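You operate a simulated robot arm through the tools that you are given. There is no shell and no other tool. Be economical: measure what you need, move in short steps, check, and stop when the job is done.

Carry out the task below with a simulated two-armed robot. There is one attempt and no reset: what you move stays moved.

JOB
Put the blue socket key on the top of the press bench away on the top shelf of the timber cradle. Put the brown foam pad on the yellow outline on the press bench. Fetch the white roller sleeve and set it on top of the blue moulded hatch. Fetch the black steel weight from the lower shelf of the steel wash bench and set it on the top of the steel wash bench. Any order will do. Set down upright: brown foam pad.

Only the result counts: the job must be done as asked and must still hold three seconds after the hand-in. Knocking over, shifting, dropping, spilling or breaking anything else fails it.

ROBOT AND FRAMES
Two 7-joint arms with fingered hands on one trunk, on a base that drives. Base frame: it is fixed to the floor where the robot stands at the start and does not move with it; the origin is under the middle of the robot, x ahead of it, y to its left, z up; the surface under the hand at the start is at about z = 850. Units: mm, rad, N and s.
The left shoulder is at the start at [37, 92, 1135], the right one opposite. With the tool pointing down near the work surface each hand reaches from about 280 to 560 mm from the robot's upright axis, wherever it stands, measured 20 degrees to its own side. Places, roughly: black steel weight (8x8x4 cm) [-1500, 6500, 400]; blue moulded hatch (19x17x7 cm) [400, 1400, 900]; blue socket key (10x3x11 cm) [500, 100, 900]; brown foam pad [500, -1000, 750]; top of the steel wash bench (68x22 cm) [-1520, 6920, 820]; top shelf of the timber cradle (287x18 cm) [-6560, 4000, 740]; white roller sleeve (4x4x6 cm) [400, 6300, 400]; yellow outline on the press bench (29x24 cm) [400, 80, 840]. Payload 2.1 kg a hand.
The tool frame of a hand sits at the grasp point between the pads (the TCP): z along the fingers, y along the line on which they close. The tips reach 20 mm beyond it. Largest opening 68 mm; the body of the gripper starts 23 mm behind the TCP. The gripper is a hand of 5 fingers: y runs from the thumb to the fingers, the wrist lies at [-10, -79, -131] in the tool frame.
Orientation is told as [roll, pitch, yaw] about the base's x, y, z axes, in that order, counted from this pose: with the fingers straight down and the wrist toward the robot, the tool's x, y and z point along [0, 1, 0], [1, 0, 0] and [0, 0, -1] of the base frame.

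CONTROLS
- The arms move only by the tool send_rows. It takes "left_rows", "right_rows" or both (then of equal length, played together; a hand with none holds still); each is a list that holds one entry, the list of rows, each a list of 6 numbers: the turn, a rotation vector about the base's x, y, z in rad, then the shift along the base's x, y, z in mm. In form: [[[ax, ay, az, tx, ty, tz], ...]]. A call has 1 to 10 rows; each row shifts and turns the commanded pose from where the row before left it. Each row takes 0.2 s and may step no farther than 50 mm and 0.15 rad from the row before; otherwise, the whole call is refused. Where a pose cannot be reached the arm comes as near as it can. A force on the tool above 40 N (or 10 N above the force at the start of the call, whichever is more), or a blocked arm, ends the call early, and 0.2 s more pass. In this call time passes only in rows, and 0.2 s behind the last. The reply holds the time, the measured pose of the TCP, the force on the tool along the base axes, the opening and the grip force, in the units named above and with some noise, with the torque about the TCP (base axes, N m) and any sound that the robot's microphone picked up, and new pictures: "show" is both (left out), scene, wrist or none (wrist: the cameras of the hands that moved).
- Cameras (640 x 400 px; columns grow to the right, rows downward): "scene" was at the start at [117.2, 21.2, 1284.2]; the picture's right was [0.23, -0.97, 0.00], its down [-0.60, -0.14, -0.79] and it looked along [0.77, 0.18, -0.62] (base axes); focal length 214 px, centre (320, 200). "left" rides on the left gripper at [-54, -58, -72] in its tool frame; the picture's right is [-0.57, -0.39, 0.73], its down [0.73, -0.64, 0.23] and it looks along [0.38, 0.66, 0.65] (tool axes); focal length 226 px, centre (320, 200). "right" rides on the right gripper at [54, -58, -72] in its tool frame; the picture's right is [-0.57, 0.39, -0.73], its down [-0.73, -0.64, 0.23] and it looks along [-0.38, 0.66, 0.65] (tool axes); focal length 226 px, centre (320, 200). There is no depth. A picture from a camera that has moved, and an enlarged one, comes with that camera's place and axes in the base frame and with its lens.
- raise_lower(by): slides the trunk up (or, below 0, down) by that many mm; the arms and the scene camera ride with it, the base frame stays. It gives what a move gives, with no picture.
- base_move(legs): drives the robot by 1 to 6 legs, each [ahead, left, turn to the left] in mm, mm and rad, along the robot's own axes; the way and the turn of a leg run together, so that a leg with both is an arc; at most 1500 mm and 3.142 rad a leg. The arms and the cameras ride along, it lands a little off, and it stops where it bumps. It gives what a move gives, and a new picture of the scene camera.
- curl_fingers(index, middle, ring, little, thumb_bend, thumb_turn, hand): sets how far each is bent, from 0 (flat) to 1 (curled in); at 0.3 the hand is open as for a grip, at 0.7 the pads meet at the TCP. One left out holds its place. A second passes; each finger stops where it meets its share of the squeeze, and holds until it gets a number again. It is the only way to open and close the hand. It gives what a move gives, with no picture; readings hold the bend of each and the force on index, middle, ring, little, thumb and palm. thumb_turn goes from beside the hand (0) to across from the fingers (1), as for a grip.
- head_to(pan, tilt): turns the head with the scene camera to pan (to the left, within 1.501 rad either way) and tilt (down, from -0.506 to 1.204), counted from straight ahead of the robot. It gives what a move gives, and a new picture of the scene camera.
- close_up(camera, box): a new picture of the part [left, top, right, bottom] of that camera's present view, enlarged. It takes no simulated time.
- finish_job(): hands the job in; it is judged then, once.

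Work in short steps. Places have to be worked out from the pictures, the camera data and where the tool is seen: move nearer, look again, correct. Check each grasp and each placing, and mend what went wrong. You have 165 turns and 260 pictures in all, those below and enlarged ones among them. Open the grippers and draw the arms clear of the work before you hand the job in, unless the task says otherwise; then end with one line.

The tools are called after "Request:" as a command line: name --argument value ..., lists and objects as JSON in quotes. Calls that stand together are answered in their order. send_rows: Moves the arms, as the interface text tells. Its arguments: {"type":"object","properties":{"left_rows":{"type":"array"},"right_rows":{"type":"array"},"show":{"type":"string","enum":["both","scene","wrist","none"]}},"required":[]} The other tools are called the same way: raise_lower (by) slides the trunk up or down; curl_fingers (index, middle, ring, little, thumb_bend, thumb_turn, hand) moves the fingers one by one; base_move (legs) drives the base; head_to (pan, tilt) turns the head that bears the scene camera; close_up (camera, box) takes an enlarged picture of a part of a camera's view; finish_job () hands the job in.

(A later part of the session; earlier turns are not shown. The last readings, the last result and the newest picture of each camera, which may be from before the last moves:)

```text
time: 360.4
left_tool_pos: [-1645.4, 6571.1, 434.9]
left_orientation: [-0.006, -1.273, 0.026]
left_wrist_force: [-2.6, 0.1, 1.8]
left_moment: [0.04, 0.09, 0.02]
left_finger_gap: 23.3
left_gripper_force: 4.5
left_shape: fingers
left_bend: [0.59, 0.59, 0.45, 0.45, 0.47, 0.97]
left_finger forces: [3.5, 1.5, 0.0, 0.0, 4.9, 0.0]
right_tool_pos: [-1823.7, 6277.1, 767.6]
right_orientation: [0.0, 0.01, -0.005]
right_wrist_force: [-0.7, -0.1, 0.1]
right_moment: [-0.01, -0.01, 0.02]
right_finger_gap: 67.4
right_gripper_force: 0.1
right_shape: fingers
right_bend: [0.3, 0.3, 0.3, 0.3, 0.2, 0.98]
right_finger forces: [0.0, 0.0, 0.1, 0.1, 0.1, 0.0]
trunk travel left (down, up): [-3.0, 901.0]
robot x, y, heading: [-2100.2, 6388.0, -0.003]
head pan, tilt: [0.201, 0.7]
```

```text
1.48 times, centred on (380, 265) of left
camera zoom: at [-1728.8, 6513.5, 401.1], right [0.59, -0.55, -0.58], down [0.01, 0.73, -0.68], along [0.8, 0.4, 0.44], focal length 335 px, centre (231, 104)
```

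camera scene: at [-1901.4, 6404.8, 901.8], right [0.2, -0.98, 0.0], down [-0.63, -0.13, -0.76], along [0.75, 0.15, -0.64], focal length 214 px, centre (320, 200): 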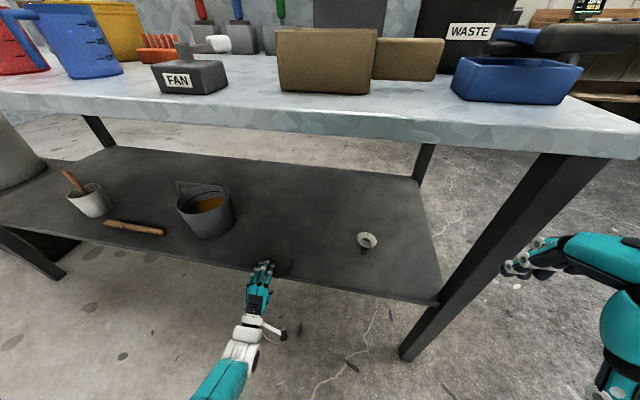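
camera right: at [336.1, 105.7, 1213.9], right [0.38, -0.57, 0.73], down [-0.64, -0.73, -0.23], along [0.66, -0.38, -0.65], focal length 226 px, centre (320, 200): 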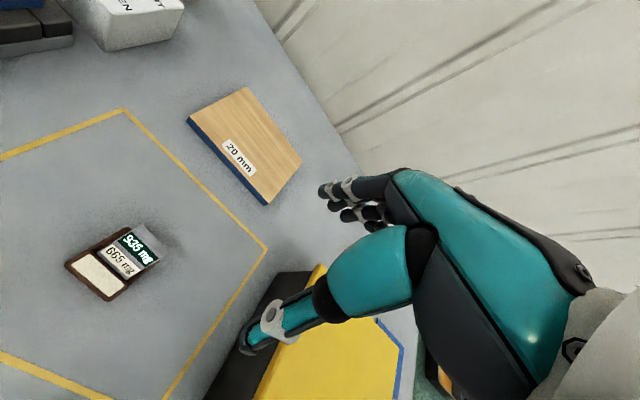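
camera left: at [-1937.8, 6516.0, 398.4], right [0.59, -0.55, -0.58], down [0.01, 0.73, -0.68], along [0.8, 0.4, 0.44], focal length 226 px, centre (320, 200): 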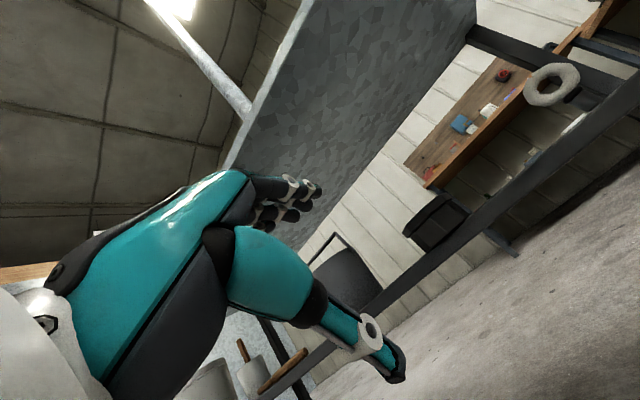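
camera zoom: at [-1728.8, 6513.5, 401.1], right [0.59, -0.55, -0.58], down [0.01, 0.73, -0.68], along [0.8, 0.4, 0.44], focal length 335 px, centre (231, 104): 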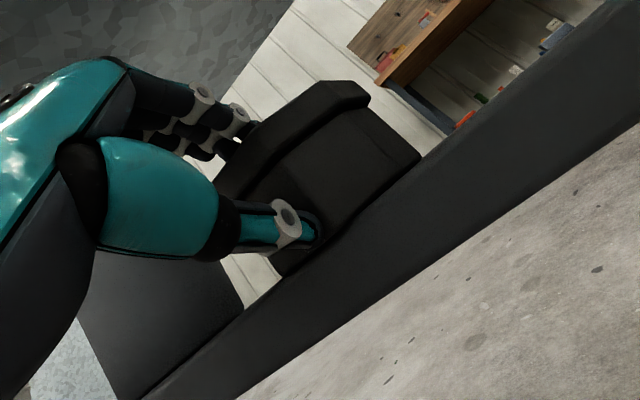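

The thumb is against the front face, not beneath — overhang is too small. I'll pull the puck further out (~33 mm overhang) with the closed hand from behind. First I reopen, retreat and return the hand to pointing down.

Request:
curl_fingers --hand "left" --index 0.3 --middle 0.3 --ring 0.3 --little 0.3 --thumb_bend 0.0

Request:
send_rows --left_rows '[[[0, 0, 0, -35, 0, 0], [0, 0.13, 0, 0, 0, 20], [0, 0.13, 0, 0, 0, 20], [0, 0.13, 0, 0, 0, 15], [0, 0.13, 0, 0, 0, 15], [0, 0.13, 0, 0, 0, 10], [0, 0.13, 0, 0, 0, 5], [0, 0.13, 0, 0, 0, 5], [0, 0.13, 0, 0, 0, 0], [0, 0.13, 0, 0, 0, 0]]]' --show "none"

Request:
base_move --legs '[[35, 0, 0]]'

Request:
curl_fingers --hand "left" --index 0.75 --middle 0.75 --ring 0.75 --little 0.75 --thumb_bend 0.69

Request:
send_rows --left_rows '[[[0, 0, 0, 30, 0, 0], [0, 0, 0, 30, 0, 0], [0, 0, 0, 25, 0, 0], [0, 0, 0, 15, 0, 0]]]' --show "wrist"

```text
time: 361.4
left_tool_pos: [-1645.4, 6568.9, 435.1]
left_orientation: [-0.007, -1.272, 0.026]
left_wrist_force: [0.1, -0.2, 0.8]
left_moment: [0.0, -0.04, -0.01]
left_finger_gap: 75.0
left_gripper_force: 0.2
left_shape: fingers
left_bend: [0.3, 0.3, 0.3, 0.3, 0.01, 0.98]
left_finger forces: [0.0, 0.0, 0.0, 0.0, 0.0, 0.0]
right_tool_pos: [-1823.8, 6276.3, 767.7]
right_orientation: [0.0, 0.013, -0.003]
right_wrist_force: [0.0, -0.1, 0.2]
right_moment: [0.02, 0.0, 0.0]
right_finger_gap: 67.8
right_gripper_force: 0.1
right_shape: fingers
right_bend: [0.3, 0.3, 0.3, 0.3, 0.2, 0.98]
right_finger forces: [0.0, 0.1, 0.0, 0.1, 0.0, 0.0]
trunk travel left (down, up): [-3.0, 901.0]
robot x, y, heading: [-2096.1, 6384.4, 0.002]
head pan, tilt: [0.201, 0.7]
```

```text
time: 363.6
left_tool_pos: [-1679.2, 6570.8, 524.7]
left_orientation: [0.019, -0.098, 0.009]
left_wrist_force: [0.4, -0.3, 0.5]
left_moment: [-0.01, -0.01, -0.03]
left_finger_gap: 74.7
left_gripper_force: 0.0
left_shape: fingers
left_bend: [0.3, 0.3, 0.3, 0.3, 0.0, 0.98]
left_finger forces: [0.1, 0.1, 0.0, 0.1, 0.0, 0.0]
right_tool_pos: [-1823.5, 6277.3, 767.8]
right_orientation: [0.0, 0.01, -0.004]
right_wrist_force: [-0.4, 0.2, 0.4]
right_moment: [-0.01, -0.02, 0.01]
right_finger_gap: 67.4
right_gripper_force: 0.0
right_shape: fingers
right_bend: [0.3, 0.3, 0.3, 0.3, 0.2, 0.98]
right_finger forces: [0.0, 0.1, 0.0, 0.1, 0.0, 0.1]
trunk travel left (down, up): [-3.0, 901.0]
robot x, y, heading: [-2098.9, 6389.2, -0.006]
head pan, tilt: [0.201, 0.7]
```

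```text
time: 364.4
left_tool_pos: [-1643.2, 6569.9, 523.4]
left_orientation: [0.017, -0.102, 0.008]
left_wrist_force: [0.1, -0.6, -0.4]
left_moment: [-0.03, 0.01, 0.0]
left_finger_gap: 75.0
left_gripper_force: 0.0
left_shape: fingers
left_bend: [0.3, 0.3, 0.3, 0.3, 0.0, 0.98]
left_finger forces: [0.1, 0.0, 0.0, 0.1, 0.1, 0.0]
right_tool_pos: [-1787.5, 6277.0, 767.9]
right_orientation: [-0.001, 0.01, -0.004]
right_wrist_force: [0.1, -0.4, 0.2]
right_moment: [0.01, -0.02, 0.0]
right_finger_gap: 67.8
right_gripper_force: 0.0
right_shape: fingers
right_bend: [0.3, 0.3, 0.3, 0.3, 0.2, 0.98]
right_finger forces: [0.0, 0.0, 0.0, 0.0, 0.1, 0.0]
trunk travel left (down, up): [-3.0, 901.0]
robot x, y, heading: [-2063.4, 6384.9, -0.004]
head pan, tilt: [0.201, 0.7]
camera scene: at [-1866.4, 6404.8, 901.8], right [0.2, -0.98, 0.0], down [-0.63, -0.13, -0.76], along [0.75, 0.15, -0.64], focal length 214 px, centre (320, 200)
```

scene: 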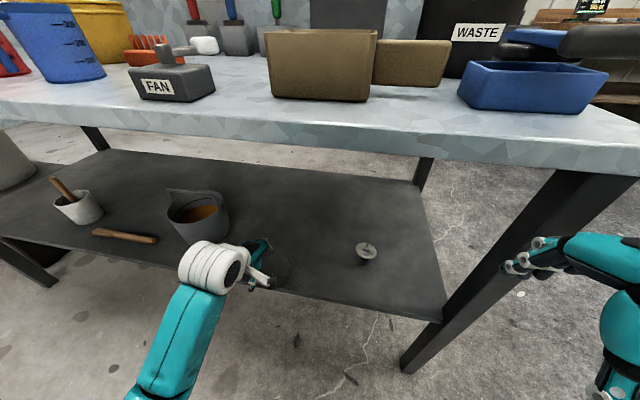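

```text
time: 365.4
left_tool_pos: [-1642.8, 6569.6, 523.9]
left_orientation: [0.019, -0.101, 0.008]
left_wrist_force: [-0.6, 0.3, -0.3]
left_moment: [0.01, 0.01, -0.01]
left_finger_gap: 0.0
left_gripper_force: 0.0
left_shape: fingers
left_bend: [0.75, 0.75, 0.75, 0.75, 0.67, 0.98]
left_finger forces: [0.1, 0.0, 0.0, 0.0, 0.0, 0.0]
right_tool_pos: [-1787.8, 6275.8, 767.3]
right_orientation: [0.0, 0.012, -0.003]
right_wrist_force: [1.0, -0.5, 0.7]
right_moment: [0.0, 0.01, -0.06]
right_finger_gap: 67.8
right_gripper_force: 0.0
right_shape: fingers
right_bend: [0.3, 0.3, 0.3, 0.3, 0.2, 0.98]
right_finger forces: [0.0, 0.0, 0.0, 0.0, 0.0, 0.0]
trunk travel left (down, up): [-3.0, 901.0]
robot x, y, heading: [-2059.7, 6385.1, -0.002]
head pan, tilt: [0.201, 0.7]
```

```text
time: 366.4
left_tool_pos: [-1544.0, 6569.2, 523.0]
left_orientation: [0.019, -0.102, 0.007]
left_wrist_force: [0.7, -0.2, -0.5]
left_moment: [0.01, 0.04, 0.0]
left_finger_gap: 0.0
left_gripper_force: 0.1
left_shape: fingers
left_bend: [0.75, 0.75, 0.75, 0.75, 0.67, 0.98]
left_finger forces: [0.1, 0.0, 0.1, 0.0, 0.1, 0.1]
right_tool_pos: [-1787.7, 6276.0, 768.6]
right_orientation: [-0.001, 0.013, -0.004]
right_wrist_force: [-0.4, -0.5, 0.1]
right_moment: [0.0, 0.0, 0.01]
right_finger_gap: 67.6
right_gripper_force: 0.1
right_shape: fingers
right_bend: [0.3, 0.3, 0.3, 0.3, 0.2, 0.98]
right_finger forces: [0.0, 0.1, 0.0, 0.0, 0.1, 0.0]
trunk travel left (down, up): [-3.0, 901.0]
robot x, y, heading: [-2064.0, 6387.1, -0.001]
head pan, tilt: [0.201, 0.7]
camera left: at [-1607.8, 6512.8, 588.9], right [-0.31, -0.55, -0.77], down [-0.62, 0.73, -0.28], along [0.72, 0.4, -0.57], focal length 226 px, centre (320, 200)
```

left: 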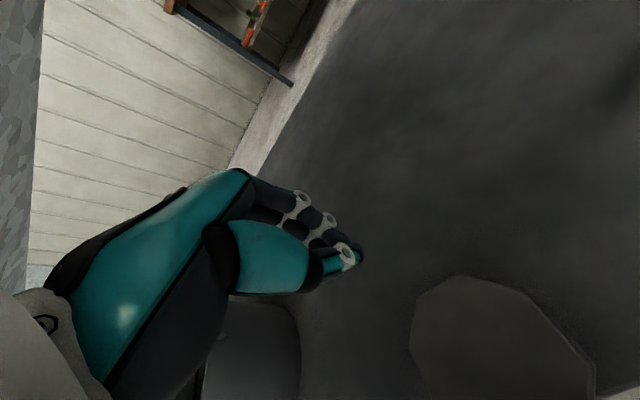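

The puck is at about [-1606, 6566]. I lower the closed hand behind it and pull ≈16 mm.

Request:
send_rows --left_rows '[[[0, 0, 0, 9, -2, 0], [0, 0, 0, 0, 0, -30], [0, 0, 0, 0, 0, -30], [0, 0, 0, 0, 0, -28], [0, 0, 0, -9, 0, 0], [0, 0, 0, -9, 0, 0], [0, 0, 0, -8, 0, 0]]]' --show "none"

Request:
close_up --camera "left" --box '[200, 200, 520, 400]'

```text
time: 368.1
left_tool_pos: [-1561.9, 6568.2, 436.5]
left_orientation: [0.018, -0.103, 0.009]
left_wrist_force: [3.3, -1.2, 1.6]
left_moment: [0.01, 0.02, 0.04]
left_finger_gap: 0.0
left_gripper_force: 1.6
left_shape: fingers
left_bend: [0.75, 0.75, 0.75, 0.75, 0.68, 0.97]
left_finger forces: [0.0, 0.1, 0.1, 0.1, 3.6, 0.0]
right_tool_pos: [-1787.3, 6277.1, 768.1]
right_orientation: [0.0, 0.013, -0.003]
right_wrist_force: [-0.3, 0.0, -0.1]
right_moment: [0.02, 0.03, -0.02]
right_finger_gap: 67.7
right_gripper_force: 0.1
right_shape: fingers
right_bend: [0.3, 0.3, 0.3, 0.3, 0.2, 0.98]
right_finger forces: [0.1, 0.0, 0.1, 0.1, 0.0, 0.0]
trunk travel left (down, up): [-3.0, 901.0]
robot x, y, heading: [-2060.2, 6388.3, -0.005]
head pan, tilt: [0.201, 0.7]
```

```text
2.00 times, centred on (360, 300) of left
camera zoom: at [-1625.1, 6511.9, 500.6], right [-0.31, -0.55, -0.77], down [-0.62, 0.73, -0.28], along [0.72, 0.4, -0.57], focal length 452 px, centre (240, 0)
```

zoom: 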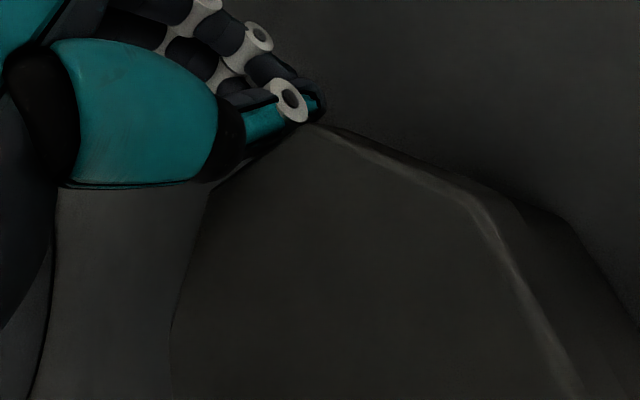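

Centre ≈ [-1624, 6569], just inside the edge (~35 mm overhang). I move the hand away rearward first, then lift, back up and pitch forward again.

Request:
send_rows --left_rows '[[[0, 0, 0, 10, 0, 0], [0, 0, 0, 0, 0, 28], [0, 0, 0, 0, 0, 30], [0, 0, 0, 0, 0, 30]]]' --show "none"

Request:
curl_fingers --hand "left" --index 0.3 --middle 0.3 --ring 0.3 --little 0.3 --thumb_bend 0.0

Request:
base_move --legs '[[-220, 0, 0]]'

Request:
send_rows --left_rows '[[[0, -0.13, 0, 0, 0, -5], [0, -0.13, 0, 0, 0, -5], [0, -0.13, 0, 0, 0, -5], [0, -0.13, 0, 0, 0, -5], [0, -0.13, 0, 0, 0, -5], [0, -0.13, 0, 0, 0, -5], [0, -0.13, 0, 0, 0, -5], [0, -0.13, 0, 0, 0, -5], [0, -0.13, 0, -10, 0, -5]]]' --show "none"

Request:
send_rows --left_rows '[[[0, 0, 0, -24, 0, -14], [0, 0, 0, -24, 0, -14], [0, 0, 0, -24, 0, -14], [0, 0, 0, -20, 0, -14]]]' --show "wrist"

```text
time: 369.1
left_tool_pos: [-1547.6, 6568.4, 523.4]
left_orientation: [0.02, -0.102, 0.007]
left_wrist_force: [0.1, 0.8, 0.1]
left_moment: [0.0, 0.01, -0.06]
left_finger_gap: 0.0
left_gripper_force: 0.0
left_shape: fingers
left_bend: [0.75, 0.75, 0.75, 0.75, 0.67, 0.97]
left_finger forces: [0.1, 0.0, 0.1, 0.0, 0.0, 0.0]
right_tool_pos: [-1787.4, 6275.8, 767.7]
right_orientation: [0.0, 0.012, -0.004]
right_wrist_force: [0.1, 0.6, 0.6]
right_moment: [-0.02, 0.01, 0.02]
right_finger_gap: 67.4
right_gripper_force: 0.0
right_shape: fingers
right_bend: [0.3, 0.3, 0.3, 0.3, 0.2, 0.98]
right_finger forces: [0.0, 0.1, 0.0, 0.0, 0.0, 0.0]
trunk travel left (down, up): [-3.0, 901.0]
robot x, y, heading: [-2064.1, 6385.7, -0.011]
head pan, tilt: [0.201, 0.7]
```

```text
time: 370.1
left_tool_pos: [-1547.8, 6567.6, 524.3]
left_orientation: [0.02, -0.099, 0.009]
left_wrist_force: [-0.1, -0.6, 0.4]
left_moment: [0.0, 0.0, 0.0]
left_finger_gap: 74.9
left_gripper_force: 0.2
left_shape: fingers
left_bend: [0.3, 0.3, 0.3, 0.3, 0.01, 0.98]
left_finger forces: [0.0, 0.1, 0.0, 0.1, 0.0, 0.0]
right_tool_pos: [-1787.2, 6276.8, 767.2]
right_orientation: [0.001, 0.012, -0.004]
right_wrist_force: [0.0, 0.1, 0.3]
right_moment: [-0.03, 0.02, -0.01]
right_finger_gap: 67.5
right_gripper_force: 0.0
right_shape: fingers
right_bend: [0.3, 0.3, 0.3, 0.3, 0.2, 0.98]
right_finger forces: [0.1, 0.1, 0.0, 0.0, 0.0, 0.0]
trunk travel left (down, up): [-3.0, 901.0]
robot x, y, heading: [-2064.0, 6386.4, -0.003]
head pan, tilt: [0.201, 0.7]
```

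```text
time: 371.7
left_tool_pos: [-1769.4, 6568.6, 524.0]
left_orientation: [0.019, -0.1, 0.005]
left_wrist_force: [0.3, 0.2, -0.4]
left_moment: [0.01, 0.03, 0.01]
left_finger_gap: 74.4
left_gripper_force: 0.1
left_shape: fingers
left_bend: [0.3, 0.3, 0.3, 0.3, 0.0, 0.98]
left_finger forces: [0.1, 0.1, 0.1, 0.0, 0.0, 0.0]
right_tool_pos: [-2007.7, 6276.7, 768.1]
right_orientation: [0.001, 0.013, -0.005]
right_wrist_force: [0.5, 0.6, -0.6]
right_moment: [-0.02, 0.01, 0.02]
right_finger_gap: 67.5
right_gripper_force: 0.2
right_shape: fingers
right_bend: [0.3, 0.3, 0.3, 0.3, 0.2, 0.98]
right_finger forces: [0.0, 0.0, 0.1, 0.0, 0.1, 0.0]
trunk travel left (down, up): [-3.0, 901.0]
robot x, y, heading: [-2282.1, 6385.9, -0.005]
head pan, tilt: [0.201, 0.7]
camera scene: at [-2087.2, 6405.2, 901.8], right [0.2, -0.98, 0.0], down [-0.63, -0.13, -0.76], along [0.75, 0.15, -0.64], focal length 214 px, centre (320, 200)
```

scene: 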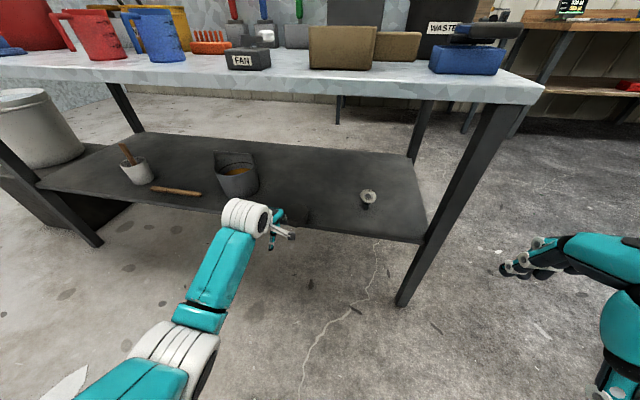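

```text
time: 373.7
left_tool_pos: [-1779.5, 6566.9, 478.8]
left_orientation: [-0.005, -1.272, 0.024]
left_wrist_force: [-1.0, -0.6, -0.9]
left_moment: [0.03, -0.01, 0.03]
left_finger_gap: 74.9
left_gripper_force: 0.1
left_shape: fingers
left_bend: [0.3, 0.3, 0.3, 0.3, 0.0, 0.98]
left_finger forces: [0.0, 0.1, 0.1, 0.0, 0.0, 0.0]
right_tool_pos: [-2008.1, 6275.6, 767.6]
right_orientation: [0.0, 0.011, -0.005]
right_wrist_force: [0.0, -0.3, -0.7]
right_moment: [-0.02, -0.03, 0.0]
right_finger_gap: 67.7
right_gripper_force: 0.1
right_shape: fingers
right_bend: [0.3, 0.3, 0.3, 0.3, 0.2, 0.98]
right_finger forces: [0.0, 0.0, 0.0, 0.1, 0.1, 0.0]
trunk travel left (down, up): [-3.0, 901.0]
robot x, y, heading: [-2284.3, 6388.2, -0.005]
head pan, tilt: [0.201, 0.7]
```

```text
time: 374.7
left_tool_pos: [-1872.9, 6567.2, 421.6]
left_orientation: [-0.002, -1.272, 0.024]
left_wrist_force: [0.1, -0.5, -0.3]
left_moment: [-0.01, 0.02, -0.02]
left_finger_gap: 75.1
left_gripper_force: 0.0
left_shape: fingers
left_bend: [0.3, 0.3, 0.3, 0.3, 0.0, 0.98]
left_finger forces: [0.0, 0.0, 0.0, 0.1, 0.0, 0.0]
right_tool_pos: [-2008.5, 6277.8, 767.9]
right_orientation: [0.0, 0.013, -0.006]
right_wrist_force: [0.3, -0.5, 1.0]
right_moment: [0.01, 0.04, -0.01]
right_finger_gap: 67.4
right_gripper_force: 0.1
right_shape: fingers
right_bend: [0.3, 0.3, 0.3, 0.3, 0.2, 0.98]
right_finger forces: [0.1, 0.1, 0.0, 0.1, 0.1, 0.0]
trunk travel left (down, up): [-3.0, 901.0]
robot x, y, heading: [-2283.0, 6387.6, -0.002]
head pan, tilt: [0.201, 0.7]
camera left: at [-1957.1, 6510.6, 388.4], right [0.59, -0.55, -0.58], down [0.02, 0.73, -0.68], along [0.8, 0.39, 0.44], focal length 226 px, centre (320, 200)
```

left: 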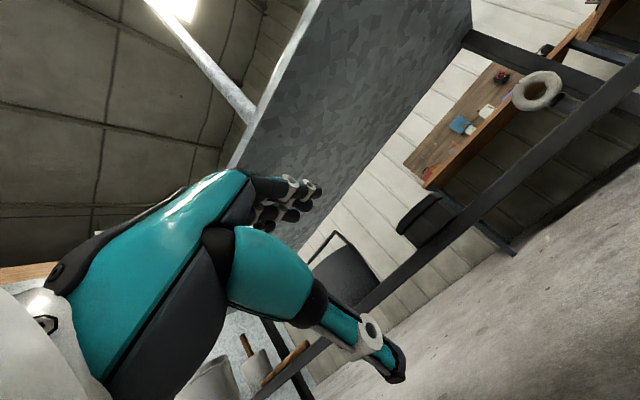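

The puck still rests, overhanging visibly. I drive in and set the hand at x ≈ -1645, z ≈ 429.

Request:
base_move --legs '[[200, 0, 0]]'

Request:
send_rows --left_rows '[[[0, 0, 0, 12, 0, 4], [0, 0, 0, 13, 0, 3]]]' --show "none"

Request:
close_up --camera "left" --box '[200, 130, 560, 400]'

```text
time: 376.4
left_tool_pos: [-1671.9, 6568.1, 421.6]
left_orientation: [-0.001, -1.27, 0.025]
left_wrist_force: [0.5, 0.5, -0.1]
left_moment: [0.0, 0.0, -0.01]
left_finger_gap: 74.8
left_gripper_force: 0.0
left_shape: fingers
left_bend: [0.3, 0.3, 0.3, 0.3, 0.0, 0.98]
left_finger forces: [0.0, 0.1, 0.0, 0.1, 0.0, 0.0]
right_tool_pos: [-1807.2, 6276.8, 767.4]
right_orientation: [0.001, 0.011, -0.001]
right_wrist_force: [0.0, 0.0, 0.3]
right_moment: [0.0, 0.02, -0.03]
right_finger_gap: 67.4
right_gripper_force: 0.0
right_shape: fingers
right_bend: [0.3, 0.3, 0.3, 0.3, 0.2, 0.98]
right_finger forces: [0.1, 0.0, 0.0, 0.1, 0.1, 0.0]
trunk travel left (down, up): [-3.0, 901.0]
robot x, y, heading: [-2080.5, 6386.9, -0.003]
head pan, tilt: [0.201, 0.7]
camera scene: at [-1885.3, 6405.5, 901.8], right [0.2, -0.98, 0.0], down [-0.63, -0.13, -0.76], along [0.75, 0.15, -0.64], focal length 214 px, centre (320, 200)
```

scene: 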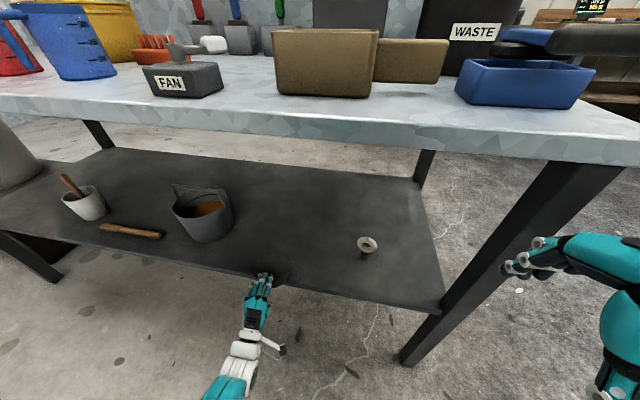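

```text
time: 376.9
left_tool_pos: [-1646.3, 6567.3, 428.1]
left_orientation: [-0.001, -1.27, 0.027]
left_wrist_force: [-0.4, 0.0, 0.1]
left_moment: [-0.03, 0.01, -0.03]
left_finger_gap: 75.0
left_gripper_force: 0.1
left_shape: fingers
left_bend: [0.3, 0.3, 0.3, 0.3, 0.0, 0.98]
left_finger forces: [0.0, 0.0, 0.0, 0.0, 0.0, 0.1]
right_tool_pos: [-1806.2, 6277.7, 768.1]
right_orientation: [0.001, 0.013, -0.002]
right_wrist_force: [-0.1, 0.0, 0.8]
right_moment: [0.02, -0.01, -0.02]
right_finger_gap: 67.6
right_gripper_force: 0.0
right_shape: fingers
right_bend: [0.3, 0.3, 0.3, 0.3, 0.2, 0.98]
right_finger forces: [0.0, 0.1, 0.0, 0.0, 0.1, 0.0]
trunk travel left (down, up): [-3.0, 901.0]
robot x, y, heading: [-2080.7, 6384.5, 0.001]
head pan, tilt: [0.201, 0.7]
```

```text
1.48 times, centred on (380, 265) of left
camera zoom: at [-1730.4, 6511.9, 395.2], right [0.59, -0.55, -0.58], down [0.01, 0.73, -0.68], along [0.8, 0.4, 0.44], focal length 335 px, centre (231, 104)
```

zoom: 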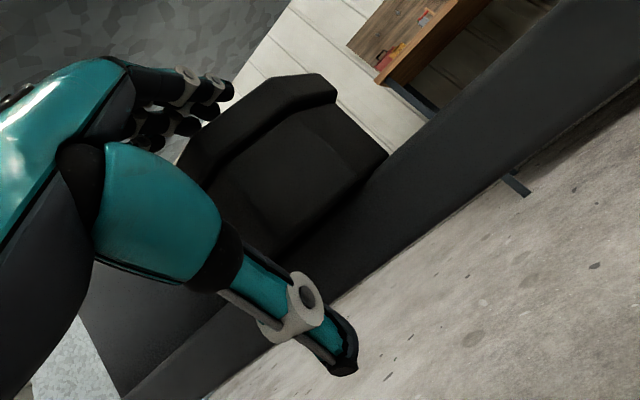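

Thumb is clearly below the puck's bottom line. I close: thumb up first, then index and middle firmly.

Request:
curl_fingers --hand "left" --index 0.45 --middle 0.45 --ring 0.45 --little 0.45 --thumb_bend 0.45

Request:
curl_fingers --hand "left" --index 0.75 --middle 0.7 --ring 0.5 --little 0.45 --thumb_bend 0.9

Request:
close_up --camera "left" --box '[200, 130, 560, 400]'

```text
time: 377.9
left_tool_pos: [-1647.4, 6568.4, 428.5]
left_orientation: [-0.002, -1.272, 0.026]
left_wrist_force: [-1.6, -0.2, -5.7]
left_moment: [-0.02, 0.02, -0.01]
left_finger_gap: 45.2
left_gripper_force: 2.2
left_shape: fingers
left_bend: [0.45, 0.45, 0.45, 0.45, 0.38, 0.97]
left_finger forces: [0.1, 0.0, 0.1, 0.0, 4.0, 0.1]
right_tool_pos: [-1806.6, 6277.3, 768.1]
right_orientation: [0.0, 0.014, -0.002]
right_wrist_force: [0.3, 0.6, 0.4]
right_moment: [-0.01, -0.01, 0.0]
right_finger_gap: 67.8
right_gripper_force: 0.1
right_shape: fingers
right_bend: [0.3, 0.3, 0.3, 0.3, 0.2, 0.98]
right_finger forces: [0.1, 0.0, 0.0, 0.1, 0.1, 0.1]
trunk travel left (down, up): [-3.0, 901.0]
robot x, y, heading: [-2082.7, 6388.5, 0.004]
head pan, tilt: [0.201, 0.7]
```

```text
time: 378.9
left_tool_pos: [-1646.6, 6568.7, 428.2]
left_orientation: [-0.002, -1.27, 0.027]
left_wrist_force: [-1.1, -1.1, -2.8]
left_moment: [0.1, -0.07, 0.0]
left_finger_gap: 29.6
left_gripper_force: 19.6
left_shape: fingers
left_bend: [0.47, 0.53, 0.48, 0.45, 0.63, 0.95]
left_finger forces: [9.5, 7.5, 0.6, 0.0, 22.4, 0.2]
right_tool_pos: [-1806.6, 6276.5, 767.9]
right_orientation: [-0.001, 0.012, 0.0]
right_wrist_force: [-0.7, -0.3, 0.1]
right_moment: [-0.03, 0.0, 0.0]
right_finger_gap: 67.7
right_gripper_force: 0.0
right_shape: fingers
right_bend: [0.3, 0.3, 0.3, 0.3, 0.2, 0.98]
right_finger forces: [0.1, 0.1, 0.0, 0.0, 0.1, 0.0]
trunk travel left (down, up): [-3.0, 901.0]
robot x, y, heading: [-2082.3, 6388.9, -0.003]
head pan, tilt: [0.201, 0.7]
```

```text
1.48 times, centred on (380, 265) of left
camera zoom: at [-1730.5, 6511.8, 395.1], right [0.59, -0.55, -0.58], down [0.01, 0.73, -0.68], along [0.8, 0.4, 0.44], focal length 335 px, centre (231, 104)
```

zoom: 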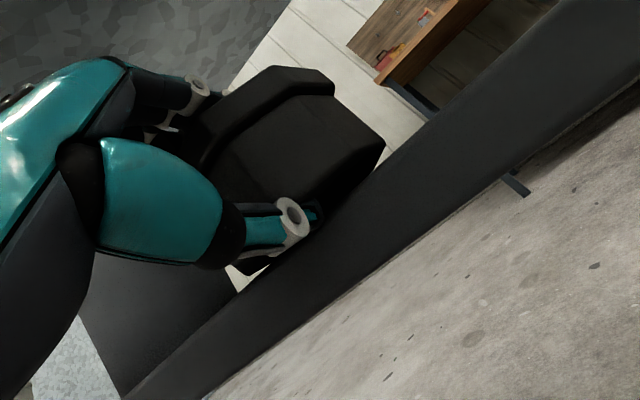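

A firm pinch now: 20 N with thumb beneath. I tilt it up in stages, checking.

Request:
send_rows --left_rows '[[[0, 0.1, 0, 4, 0, 7], [0, 0.1, 0, 5, 0, 6.5], [0, 0.1, 0, 5.4, 0, 6], [0, 0.1, 0, 5.9, 0, 5.5], [0, 0.1, 0, 6.4, 0, 5.5]]]' --show "none"

Request:
send_rows --left_rows '[[[0, 0.1, 0, 7, 0, 5], [0, 0.1, 0, 7.1, 0, 5], [0, 0.1, 0, 7.5, 0, 5], [0, 0.1, 0, 7.7, 0, 4], [0, 0.1, 0, 7.8, 0, 4]]]' --show "wrist"

```text
time: 380.1
left_tool_pos: [-1619.7, 6567.5, 459.1]
left_orientation: [0.016, -0.768, 0.011]
left_wrist_force: [-0.9, 0.3, -5.6]
left_moment: [0.04, 0.11, 0.02]
left_finger_gap: 29.3
left_gripper_force: 16.3
left_shape: fingers
left_bend: [0.49, 0.54, 0.5, 0.45, 0.64, 0.93]
left_finger forces: [7.8, 5.3, 0.1, 0.1, 20.6, 0.0]
right_tool_pos: [-1806.7, 6277.3, 767.6]
right_orientation: [-0.001, 0.011, -0.002]
right_wrist_force: [-0.5, -0.3, 0.3]
right_moment: [-0.01, -0.03, 0.02]
right_finger_gap: 67.1
right_gripper_force: 0.0
right_shape: fingers
right_bend: [0.3, 0.3, 0.3, 0.3, 0.2, 0.98]
right_finger forces: [0.0, 0.1, 0.0, 0.0, 0.0, 0.1]
trunk travel left (down, up): [-3.0, 901.0]
robot x, y, heading: [-2079.9, 6384.0, 0.005]
head pan, tilt: [0.201, 0.7]
```

```text
time: 381.4
left_tool_pos: [-1582.3, 6569.0, 481.0]
left_orientation: [0.021, -0.269, 0.007]
left_wrist_force: [0.0, 0.0, -8.6]
left_moment: [0.01, 0.08, -0.02]
left_finger_gap: 28.4
left_gripper_force: 16.7
left_shape: fingers
left_bend: [0.49, 0.56, 0.5, 0.45, 0.64, 0.92]
left_finger forces: [9.2, 5.1, 0.1, 0.0, 18.4, 0.1]
right_tool_pos: [-1805.5, 6278.5, 766.6]
right_orientation: [-0.001, 0.013, -0.001]
right_wrist_force: [-0.7, -0.8, 0.6]
right_moment: [-0.01, 0.02, 0.0]
right_finger_gap: 68.0
right_gripper_force: 0.0
right_shape: fingers
right_bend: [0.3, 0.3, 0.3, 0.3, 0.2, 0.98]
right_finger forces: [0.0, 0.0, 0.0, 0.0, 0.0, 0.1]
trunk travel left (down, up): [-3.0, 901.0]
robot x, y, heading: [-2082.4, 6388.0, 0.002]
head pan, tilt: [0.201, 0.7]
camera left: at [-1656.2, 6512.3, 535.7], right [-0.17, -0.55, -0.82], down [-0.57, 0.73, -0.38], along [0.81, 0.4, -0.44], focal length 226 px, centre (320, 200)
```

left: 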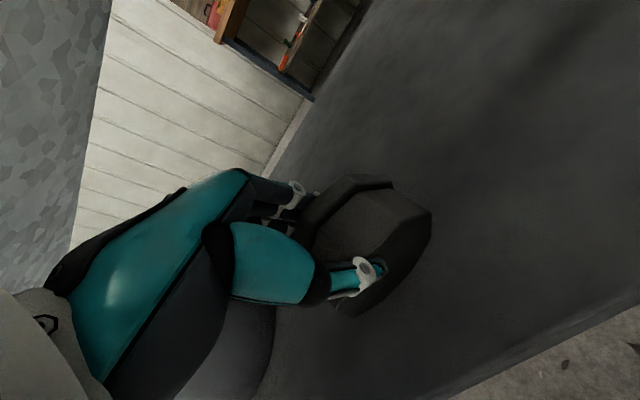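

It is held firmly, carrying −8.6 N. I lift 20 mm more to see that it comes free.

Request:
send_rows --left_rows '[[[0, 0.05, 0, 0, 0, 10], [0, 0.05, 0, 0, 0, 12]]]' --show "wrist"

Request:
close_up --camera "scene" --box '[220, 180, 380, 300]'

```text
time: 381.9
left_tool_pos: [-1582.5, 6567.7, 503.2]
left_orientation: [0.023, -0.171, 0.01]
left_wrist_force: [-0.6, 1.1, -8.8]
left_moment: [0.0, 0.07, -0.05]
left_finger_gap: 28.1
left_gripper_force: 17.0
left_shape: fingers
left_bend: [0.49, 0.56, 0.5, 0.45, 0.64, 0.92]
left_finger forces: [9.5, 5.4, 0.0, 0.1, 18.2, 0.1]
right_tool_pos: [-1804.8, 6276.8, 767.7]
right_orientation: [-0.001, 0.012, -0.001]
right_wrist_force: [0.8, -0.5, 0.4]
right_moment: [-0.02, 0.01, 0.03]
right_finger_gap: 67.6
right_gripper_force: 0.1
right_shape: fingers
right_bend: [0.3, 0.3, 0.3, 0.3, 0.2, 0.98]
right_finger forces: [0.0, 0.0, 0.1, 0.0, 0.0, 0.1]
trunk travel left (down, up): [-3.0, 901.0]
robot x, y, heading: [-2081.2, 6387.3, -0.006]
head pan, tilt: [0.201, 0.7]
camera left: at [-1651.4, 6511.7, 564.1], right [-0.25, -0.55, -0.79], down [-0.6, 0.73, -0.32], along [0.76, 0.4, -0.52], focal length 226 px, centre (320, 200)
```

left: 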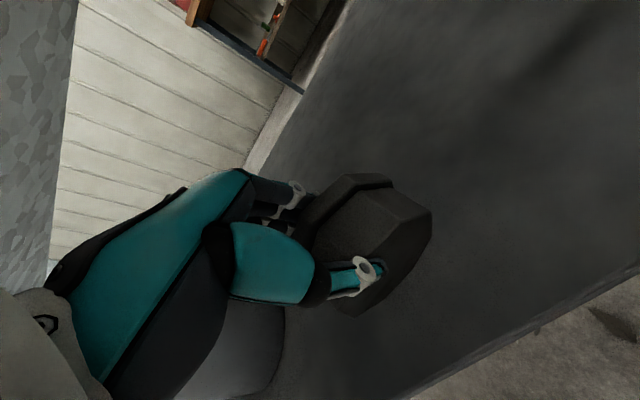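

```text
3.33 times, centred on (300, 240) of scene
camera zoom: at [-1884.7, 6405.7, 901.6], right [0.2, -0.98, 0.0], down [-0.63, -0.13, -0.76], along [0.75, 0.15, -0.64], focal length 715 px, centre (387, 67)
```

zoom: 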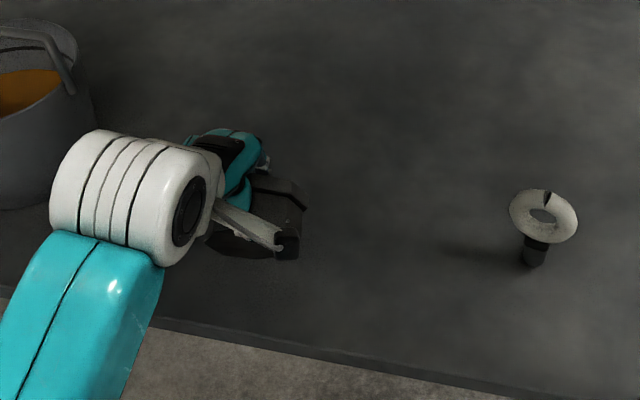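

The weight is free and held (8.8 N). I back out from under the top, raise the trunk, and look at the bench top for a free spot.

Request:
base_move --legs '[[-230, 0, 0]]'

Request:
raise_lower --by 400

Request:
raise_lower --by 120

Request:
head_to --pan 0.4 --tilt 0.6

```text
time: 383.7
left_tool_pos: [-1810.7, 6569.0, 502.6]
left_orientation: [0.022, -0.172, 0.009]
left_wrist_force: [-0.7, 0.4, -9.5]
left_moment: [0.0, 0.09, 0.01]
left_finger_gap: 28.3
left_gripper_force: 16.8
left_shape: fingers
left_bend: [0.49, 0.56, 0.5, 0.45, 0.64, 0.92]
left_finger forces: [9.5, 5.3, 0.0, 0.1, 18.1, 0.0]
right_tool_pos: [-2035.2, 6277.9, 767.9]
right_orientation: [0.001, 0.013, 0.001]
right_wrist_force: [0.3, -0.4, -0.4]
right_moment: [0.01, -0.01, 0.0]
right_finger_gap: 67.5
right_gripper_force: 0.1
right_shape: fingers
right_bend: [0.3, 0.3, 0.3, 0.3, 0.2, 0.98]
right_finger forces: [0.0, 0.0, 0.0, 0.0, 0.1, 0.0]
trunk travel left (down, up): [-3.0, 901.0]
robot x, y, heading: [-2311.6, 6385.7, 0.004]
head pan, tilt: [0.201, 0.7]
camera scene: at [-2112.9, 6405.8, 901.6], right [0.2, -0.98, 0.0], down [-0.63, -0.13, -0.76], along [0.75, 0.15, -0.64], focal length 214 px, centre (320, 200)
```

scene: 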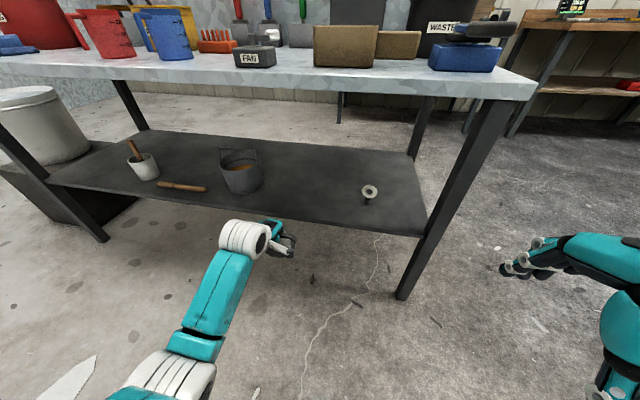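

```text
time: 387.5
left_tool_pos: [-1811.2, 6568.9, 903.3]
left_orientation: [0.023, -0.169, 0.008]
left_wrist_force: [-0.9, 0.2, -9.2]
left_moment: [-0.01, 0.08, 0.04]
left_finger_gap: 28.3
left_gripper_force: 16.4
left_shape: fingers
left_bend: [0.48, 0.56, 0.5, 0.45, 0.64, 0.92]
left_finger forces: [9.6, 5.2, 0.1, 0.0, 17.6, 0.0]
right_tool_pos: [-2032.9, 6277.6, 1167.8]
right_orientation: [-0.002, 0.011, 0.0]
right_wrist_force: [-1.0, -0.2, -0.3]
right_moment: [0.01, 0.0, 0.02]
right_finger_gap: 67.4
right_gripper_force: 0.0
right_shape: fingers
right_bend: [0.3, 0.3, 0.3, 0.3, 0.2, 0.98]
right_finger forces: [0.0, 0.1, 0.1, 0.0, 0.0, 0.1]
trunk travel left (down, up): [-403.0, 501.0]
robot x, y, heading: [-2312.7, 6384.7, -0.0]
head pan, tilt: [0.201, 0.7]
```

```text
time: 389.0
left_tool_pos: [-1810.9, 6569.2, 1023.2]
left_orientation: [0.024, -0.169, 0.007]
left_wrist_force: [-0.3, 0.1, -8.4]
left_moment: [0.01, 0.07, 0.02]
left_finger_gap: 28.5
left_gripper_force: 16.2
left_shape: fingers
left_bend: [0.48, 0.56, 0.5, 0.45, 0.64, 0.92]
left_finger forces: [9.5, 5.3, 0.0, 0.1, 17.4, 0.0]
right_tool_pos: [-2033.0, 6278.4, 1289.2]
right_orientation: [-0.001, 0.013, 0.001]
right_wrist_force: [-0.7, 0.7, 0.0]
right_moment: [0.01, 0.01, 0.0]
right_finger_gap: 67.6
right_gripper_force: 0.1
right_shape: fingers
right_bend: [0.3, 0.3, 0.3, 0.3, 0.2, 0.98]
right_finger forces: [0.0, 0.0, 0.0, 0.0, 0.0, 0.0]
trunk travel left (down, up): [-523.0, 381.0]
robot x, y, heading: [-2308.6, 6386.9, -0.0]
head pan, tilt: [0.201, 0.7]
```

```text
time: 389.7
left_tool_pos: [-1809.6, 6568.9, 1023.5]
left_orientation: [0.021, -0.17, 0.009]
left_wrist_force: [-1.0, 0.3, -9.0]
left_moment: [0.0, 0.06, -0.03]
left_finger_gap: 28.3
left_gripper_force: 15.6
left_shape: fingers
left_bend: [0.48, 0.56, 0.5, 0.45, 0.64, 0.92]
left_finger forces: [9.6, 5.1, 0.0, 0.1, 17.5, 0.0]
right_tool_pos: [-2033.7, 6278.2, 1287.3]
right_orientation: [0.001, 0.013, 0.0]
right_wrist_force: [-0.4, 0.6, -0.6]
right_moment: [-0.01, -0.01, 0.0]
right_finger_gap: 67.5
right_gripper_force: 0.1
right_shape: fingers
right_bend: [0.3, 0.3, 0.3, 0.3, 0.2, 0.98]
right_finger forces: [0.1, 0.0, 0.1, 0.0, 0.1, 0.0]
trunk travel left (down, up): [-523.0, 381.0]
robot x, y, heading: [-2311.7, 6386.0, -0.001]
head pan, tilt: [0.4, 0.6]
camera scene: at [-2208.9, 6423.3, 1438.3], right [0.39, -0.92, 0.0], down [-0.52, -0.22, -0.82], along [0.76, 0.32, -0.57], focal length 214 px, centre (320, 200)
```

scene: 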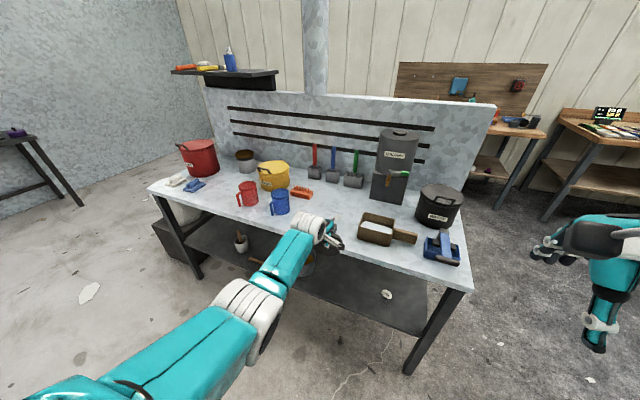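

There is a clear area on the front strip at about [-1580, 7215] (left of the red mug). I drive nearer, strafe left above the items, and pitch the hand to lay the puck nearly flat.

Request:
base_move --legs '[[150, 0, 0], [0, 640, 0]]'

Request:
send_rows --left_rows '[[[0, -0.1, 0, 0, 0, 0], [0, -0.1, 0, 0, 0, 0], [0, -0.1, 0, 0, 0, 0], [0, -0.1, 0, 0, 0, 0], [0, -0.1, 0, 0, 0, 0], [0, -0.1, 0, 0, 0, 0], [0, -0.1, 0, 0, 0, 0], [0, -0.1, 0, 0, 0, 0]]]'

```text
time: 394.2
left_tool_pos: [-1657.6, 7187.3, 1022.6]
left_orientation: [0.022, -0.171, 0.005]
left_wrist_force: [-0.6, -0.2, -9.3]
left_moment: [0.04, 0.08, 0.04]
left_finger_gap: 28.4
left_gripper_force: 16.2
left_shape: fingers
left_bend: [0.48, 0.56, 0.5, 0.45, 0.64, 0.92]
left_finger forces: [9.7, 5.2, 0.0, 0.0, 17.6, 0.1]
right_tool_pos: [-1882.2, 6897.6, 1287.1]
right_orientation: [-0.002, 0.014, -0.004]
right_wrist_force: [0.5, 0.1, -0.5]
right_moment: [0.02, 0.0, -0.02]
right_finger_gap: 67.9
right_gripper_force: 0.0
right_shape: fingers
right_bend: [0.3, 0.3, 0.3, 0.3, 0.2, 0.98]
right_finger forces: [0.0, 0.0, 0.1, 0.1, 0.0, 0.0]
trunk travel left (down, up): [-523.0, 381.0]
robot x, y, heading: [-2154.8, 7006.1, -0.002]
head pan, tilt: [0.4, 0.6]
camera scene: at [-2056.3, 7043.5, 1438.4], right [0.39, -0.92, 0.0], down [-0.52, -0.22, -0.82], along [0.76, 0.32, -0.57], focal length 214 px, centre (320, 200)
```

scene: 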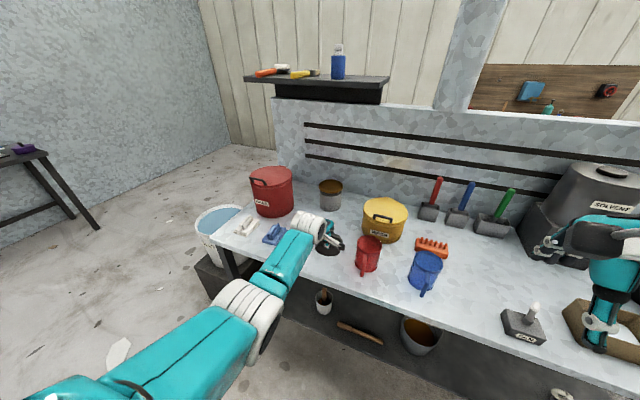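

```text
time: 396.0
left_tool_pos: [-1657.5, 7186.6, 1023.4]
left_orientation: [0.013, -0.971, 0.011]
left_wrist_force: [-0.7, -0.2, -8.5]
left_moment: [-0.01, 0.3, 0.01]
left_finger_gap: 28.3
left_gripper_force: 16.7
left_shape: fingers
left_bend: [0.5, 0.57, 0.5, 0.45, 0.64, 0.91]
left_finger forces: [8.4, 4.3, 0.1, 0.0, 21.0, 0.0]
right_tool_pos: [-1881.8, 6897.6, 1287.5]
right_orientation: [0.0, 0.012, -0.004]
right_wrist_force: [-0.4, 0.3, 0.0]
right_moment: [-0.01, 0.01, 0.0]
right_finger_gap: 67.7
right_gripper_force: 0.1
right_shape: fingers
right_bend: [0.3, 0.3, 0.3, 0.3, 0.2, 0.98]
right_finger forces: [0.1, 0.0, 0.0, 0.1, 0.1, 0.1]
trunk travel left (down, up): [-523.0, 381.0]
robot x, y, heading: [-2157.2, 7006.6, -0.006]
head pan, tilt: [0.4, 0.6]
camera scene: at [-2056.3, 7043.1, 1438.4], right [0.39, -0.92, 0.0], down [-0.52, -0.22, -0.82], along [0.76, 0.32, -0.57], focal length 214 px, centre (320, 200)
camera left: at [-1748.1, 7131.0, 1016.3], right [0.39, -0.55, -0.74], down [-0.19, 0.73, -0.65], along [0.9, 0.4, 0.18], focal length 226 px, centre (320, 200)
```

scene: 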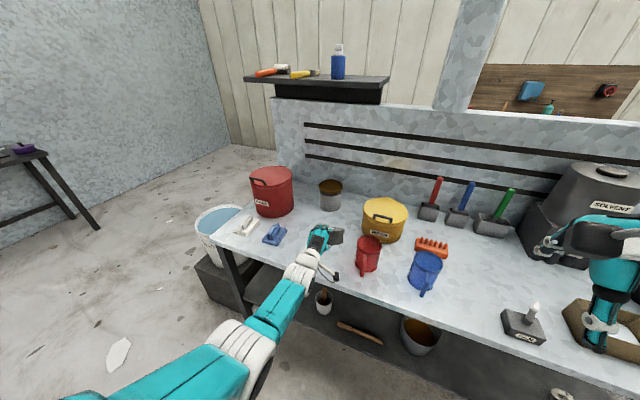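
left: 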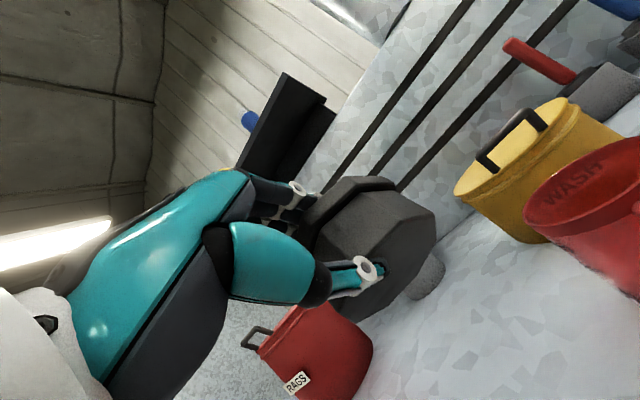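

Free area confirmed (red mug left side ≈ 7130, blue tool ≈ 7440). I shift the base to bring the puck over [-1575, 7215] and lower the trunk.

Request:
base_move --legs '[[60, 28, 0]]'

Request:
raise_lower --by -130

Request:
close_up --camera "left" --box '[180, 130, 560, 400]'

```text
time: 397.0
left_tool_pos: [-1597.1, 7213.5, 1023.4]
left_orientation: [0.014, -0.969, 0.008]
left_wrist_force: [0.6, -0.8, -9.0]
left_moment: [0.02, 0.25, 0.04]
left_finger_gap: 28.3
left_gripper_force: 16.9
left_shape: fingers
left_bend: [0.5, 0.57, 0.5, 0.45, 0.64, 0.91]
left_finger forces: [8.4, 4.4, 0.0, 0.0, 20.9, 0.0]
right_tool_pos: [-1821.4, 6924.1, 1288.5]
right_orientation: [-0.002, 0.012, -0.005]
right_wrist_force: [0.8, 0.0, 0.6]
right_moment: [0.0, -0.03, -0.01]
right_finger_gap: 67.3
right_gripper_force: 0.0
right_shape: fingers
right_bend: [0.3, 0.3, 0.3, 0.3, 0.2, 0.98]
right_finger forces: [0.0, 0.1, 0.0, 0.1, 0.0, 0.0]
trunk travel left (down, up): [-523.0, 381.0]
robot x, y, heading: [-2098.3, 7034.8, -0.003]
head pan, tilt: [0.4, 0.6]
camera scene: at [-1995.7, 7071.3, 1438.3], right [0.38, -0.92, 0.0], down [-0.52, -0.22, -0.82], along [0.76, 0.32, -0.57], focal length 214 px, centre (320, 200)
```

scene: 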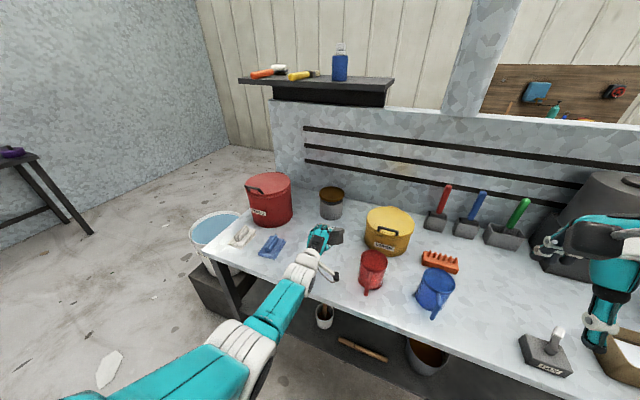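

```text
time: 398.6
left_tool_pos: [-1596.0, 7214.9, 892.6]
left_orientation: [0.015, -0.97, 0.008]
left_wrist_force: [0.6, 0.2, -8.5]
left_moment: [0.01, 0.28, -0.01]
left_finger_gap: 28.1
left_gripper_force: 17.1
left_shape: fingers
left_bend: [0.5, 0.58, 0.5, 0.45, 0.64, 0.91]
left_finger forces: [8.6, 4.4, 0.0, 0.0, 21.0, 0.0]
right_tool_pos: [-1822.8, 6925.7, 1157.9]
right_orientation: [-0.003, 0.012, -0.004]
right_wrist_force: [-0.1, -1.2, 0.1]
right_moment: [0.01, 0.01, 0.04]
right_finger_gap: 67.7
right_gripper_force: 0.0
right_shape: fingers
right_bend: [0.3, 0.3, 0.3, 0.3, 0.2, 0.98]
right_finger forces: [0.0, 0.1, 0.1, 0.0, 0.0, 0.1]
trunk travel left (down, up): [-393.0, 511.0]
robot x, y, heading: [-2100.5, 7037.3, -0.007]
head pan, tilt: [0.4, 0.6]
```

```text
1.48 times, centred on (370, 265) of left
camera zoom: at [-1688.5, 7158.2, 886.6], right [0.39, -0.55, -0.74], down [-0.19, 0.73, -0.65], along [0.9, 0.39, 0.18], focal length 335 px, centre (246, 104)
```

zoom: 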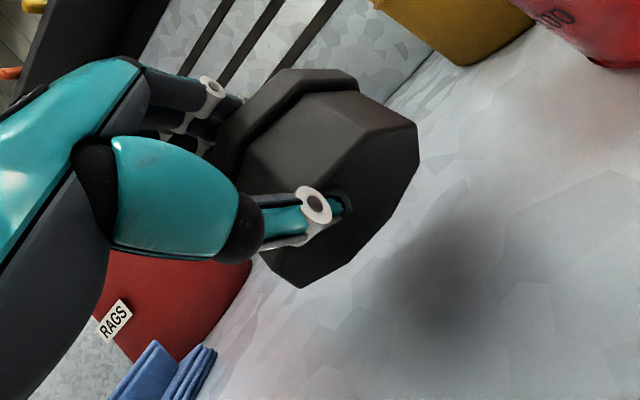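

The puck hovers above the table. I lower in small steps until contact.

Request:
raise_lower --by -15

Request:
raise_lower --by -6

Request:
raise_lower --by -5

```text
time: 399.2
left_tool_pos: [-1597.9, 7214.6, 878.8]
left_orientation: [0.016, -0.968, 0.008]
left_wrist_force: [-0.3, -0.3, -8.5]
left_moment: [0.0, 0.24, 0.01]
left_finger_gap: 28.1
left_gripper_force: 16.8
left_shape: fingers
left_bend: [0.5, 0.58, 0.5, 0.45, 0.64, 0.91]
left_finger forces: [8.6, 4.4, 0.0, 0.0, 21.0, 0.0]
right_tool_pos: [-1821.8, 6924.4, 1142.2]
right_orientation: [-0.002, 0.012, -0.005]
right_wrist_force: [0.3, -0.3, 1.1]
right_moment: [-0.01, 0.0, -0.02]
right_finger_gap: 67.7
right_gripper_force: 0.1
right_shape: fingers
right_bend: [0.3, 0.3, 0.3, 0.3, 0.2, 0.98]
right_finger forces: [0.1, 0.0, 0.1, 0.0, 0.1, 0.0]
trunk travel left (down, up): [-378.0, 526.0]
robot x, y, heading: [-2095.0, 7031.1, -0.006]
head pan, tilt: [0.4, 0.6]
```

```text
time: 399.7
left_tool_pos: [-1599.5, 7213.3, 874.2]
left_orientation: [0.015, -0.974, 0.009]
left_wrist_force: [-3.8, -0.3, 2.8]
left_moment: [-0.02, -0.12, -0.02]
left_finger_gap: 28.5
left_gripper_force: 17.6
left_shape: fingers
left_bend: [0.48, 0.56, 0.5, 0.45, 0.65, 0.91]
left_finger forces: [10.9, 6.6, 0.0, 0.0, 17.8, 0.0]
right_tool_pos: [-1822.7, 6923.3, 1137.4]
right_orientation: [0.0, 0.012, -0.006]
right_wrist_force: [-0.8, 0.1, 0.1]
right_moment: [-0.01, -0.01, 0.0]
right_finger_gap: 67.6
right_gripper_force: 0.1
right_shape: fingers
right_bend: [0.3, 0.3, 0.3, 0.3, 0.2, 0.98]
right_finger forces: [0.0, 0.0, 0.0, 0.1, 0.1, 0.0]
trunk travel left (down, up): [-372.0, 532.0]
robot x, y, heading: [-2098.4, 7037.1, -0.009]
head pan, tilt: [0.4, 0.6]
```

```text
time: 400.3
left_tool_pos: [-1598.7, 7213.5, 868.7]
left_orientation: [0.018, -0.973, 0.008]
left_wrist_force: [-4.8, 0.4, 8.6]
left_moment: [0.03, -0.45, -0.01]
left_finger_gap: 28.4
left_gripper_force: 19.4
left_shape: fingers
left_bend: [0.44, 0.52, 0.5, 0.45, 0.67, 0.92]
left_finger forces: [12.8, 8.8, 0.1, 0.0, 16.3, 0.0]
right_tool_pos: [-1824.1, 6924.3, 1131.7]
right_orientation: [0.001, 0.013, -0.005]
right_wrist_force: [0.1, 0.7, 0.6]
right_moment: [0.05, 0.04, -0.04]
right_finger_gap: 67.6
right_gripper_force: 0.0
right_shape: fingers
right_bend: [0.3, 0.3, 0.3, 0.3, 0.2, 0.98]
right_finger forces: [0.1, 0.0, 0.0, 0.0, 0.0, 0.2]
trunk travel left (down, up): [-367.0, 537.0]
robot x, y, heading: [-2097.8, 7038.6, -0.01]
head pan, tilt: [0.4, 0.6]
```

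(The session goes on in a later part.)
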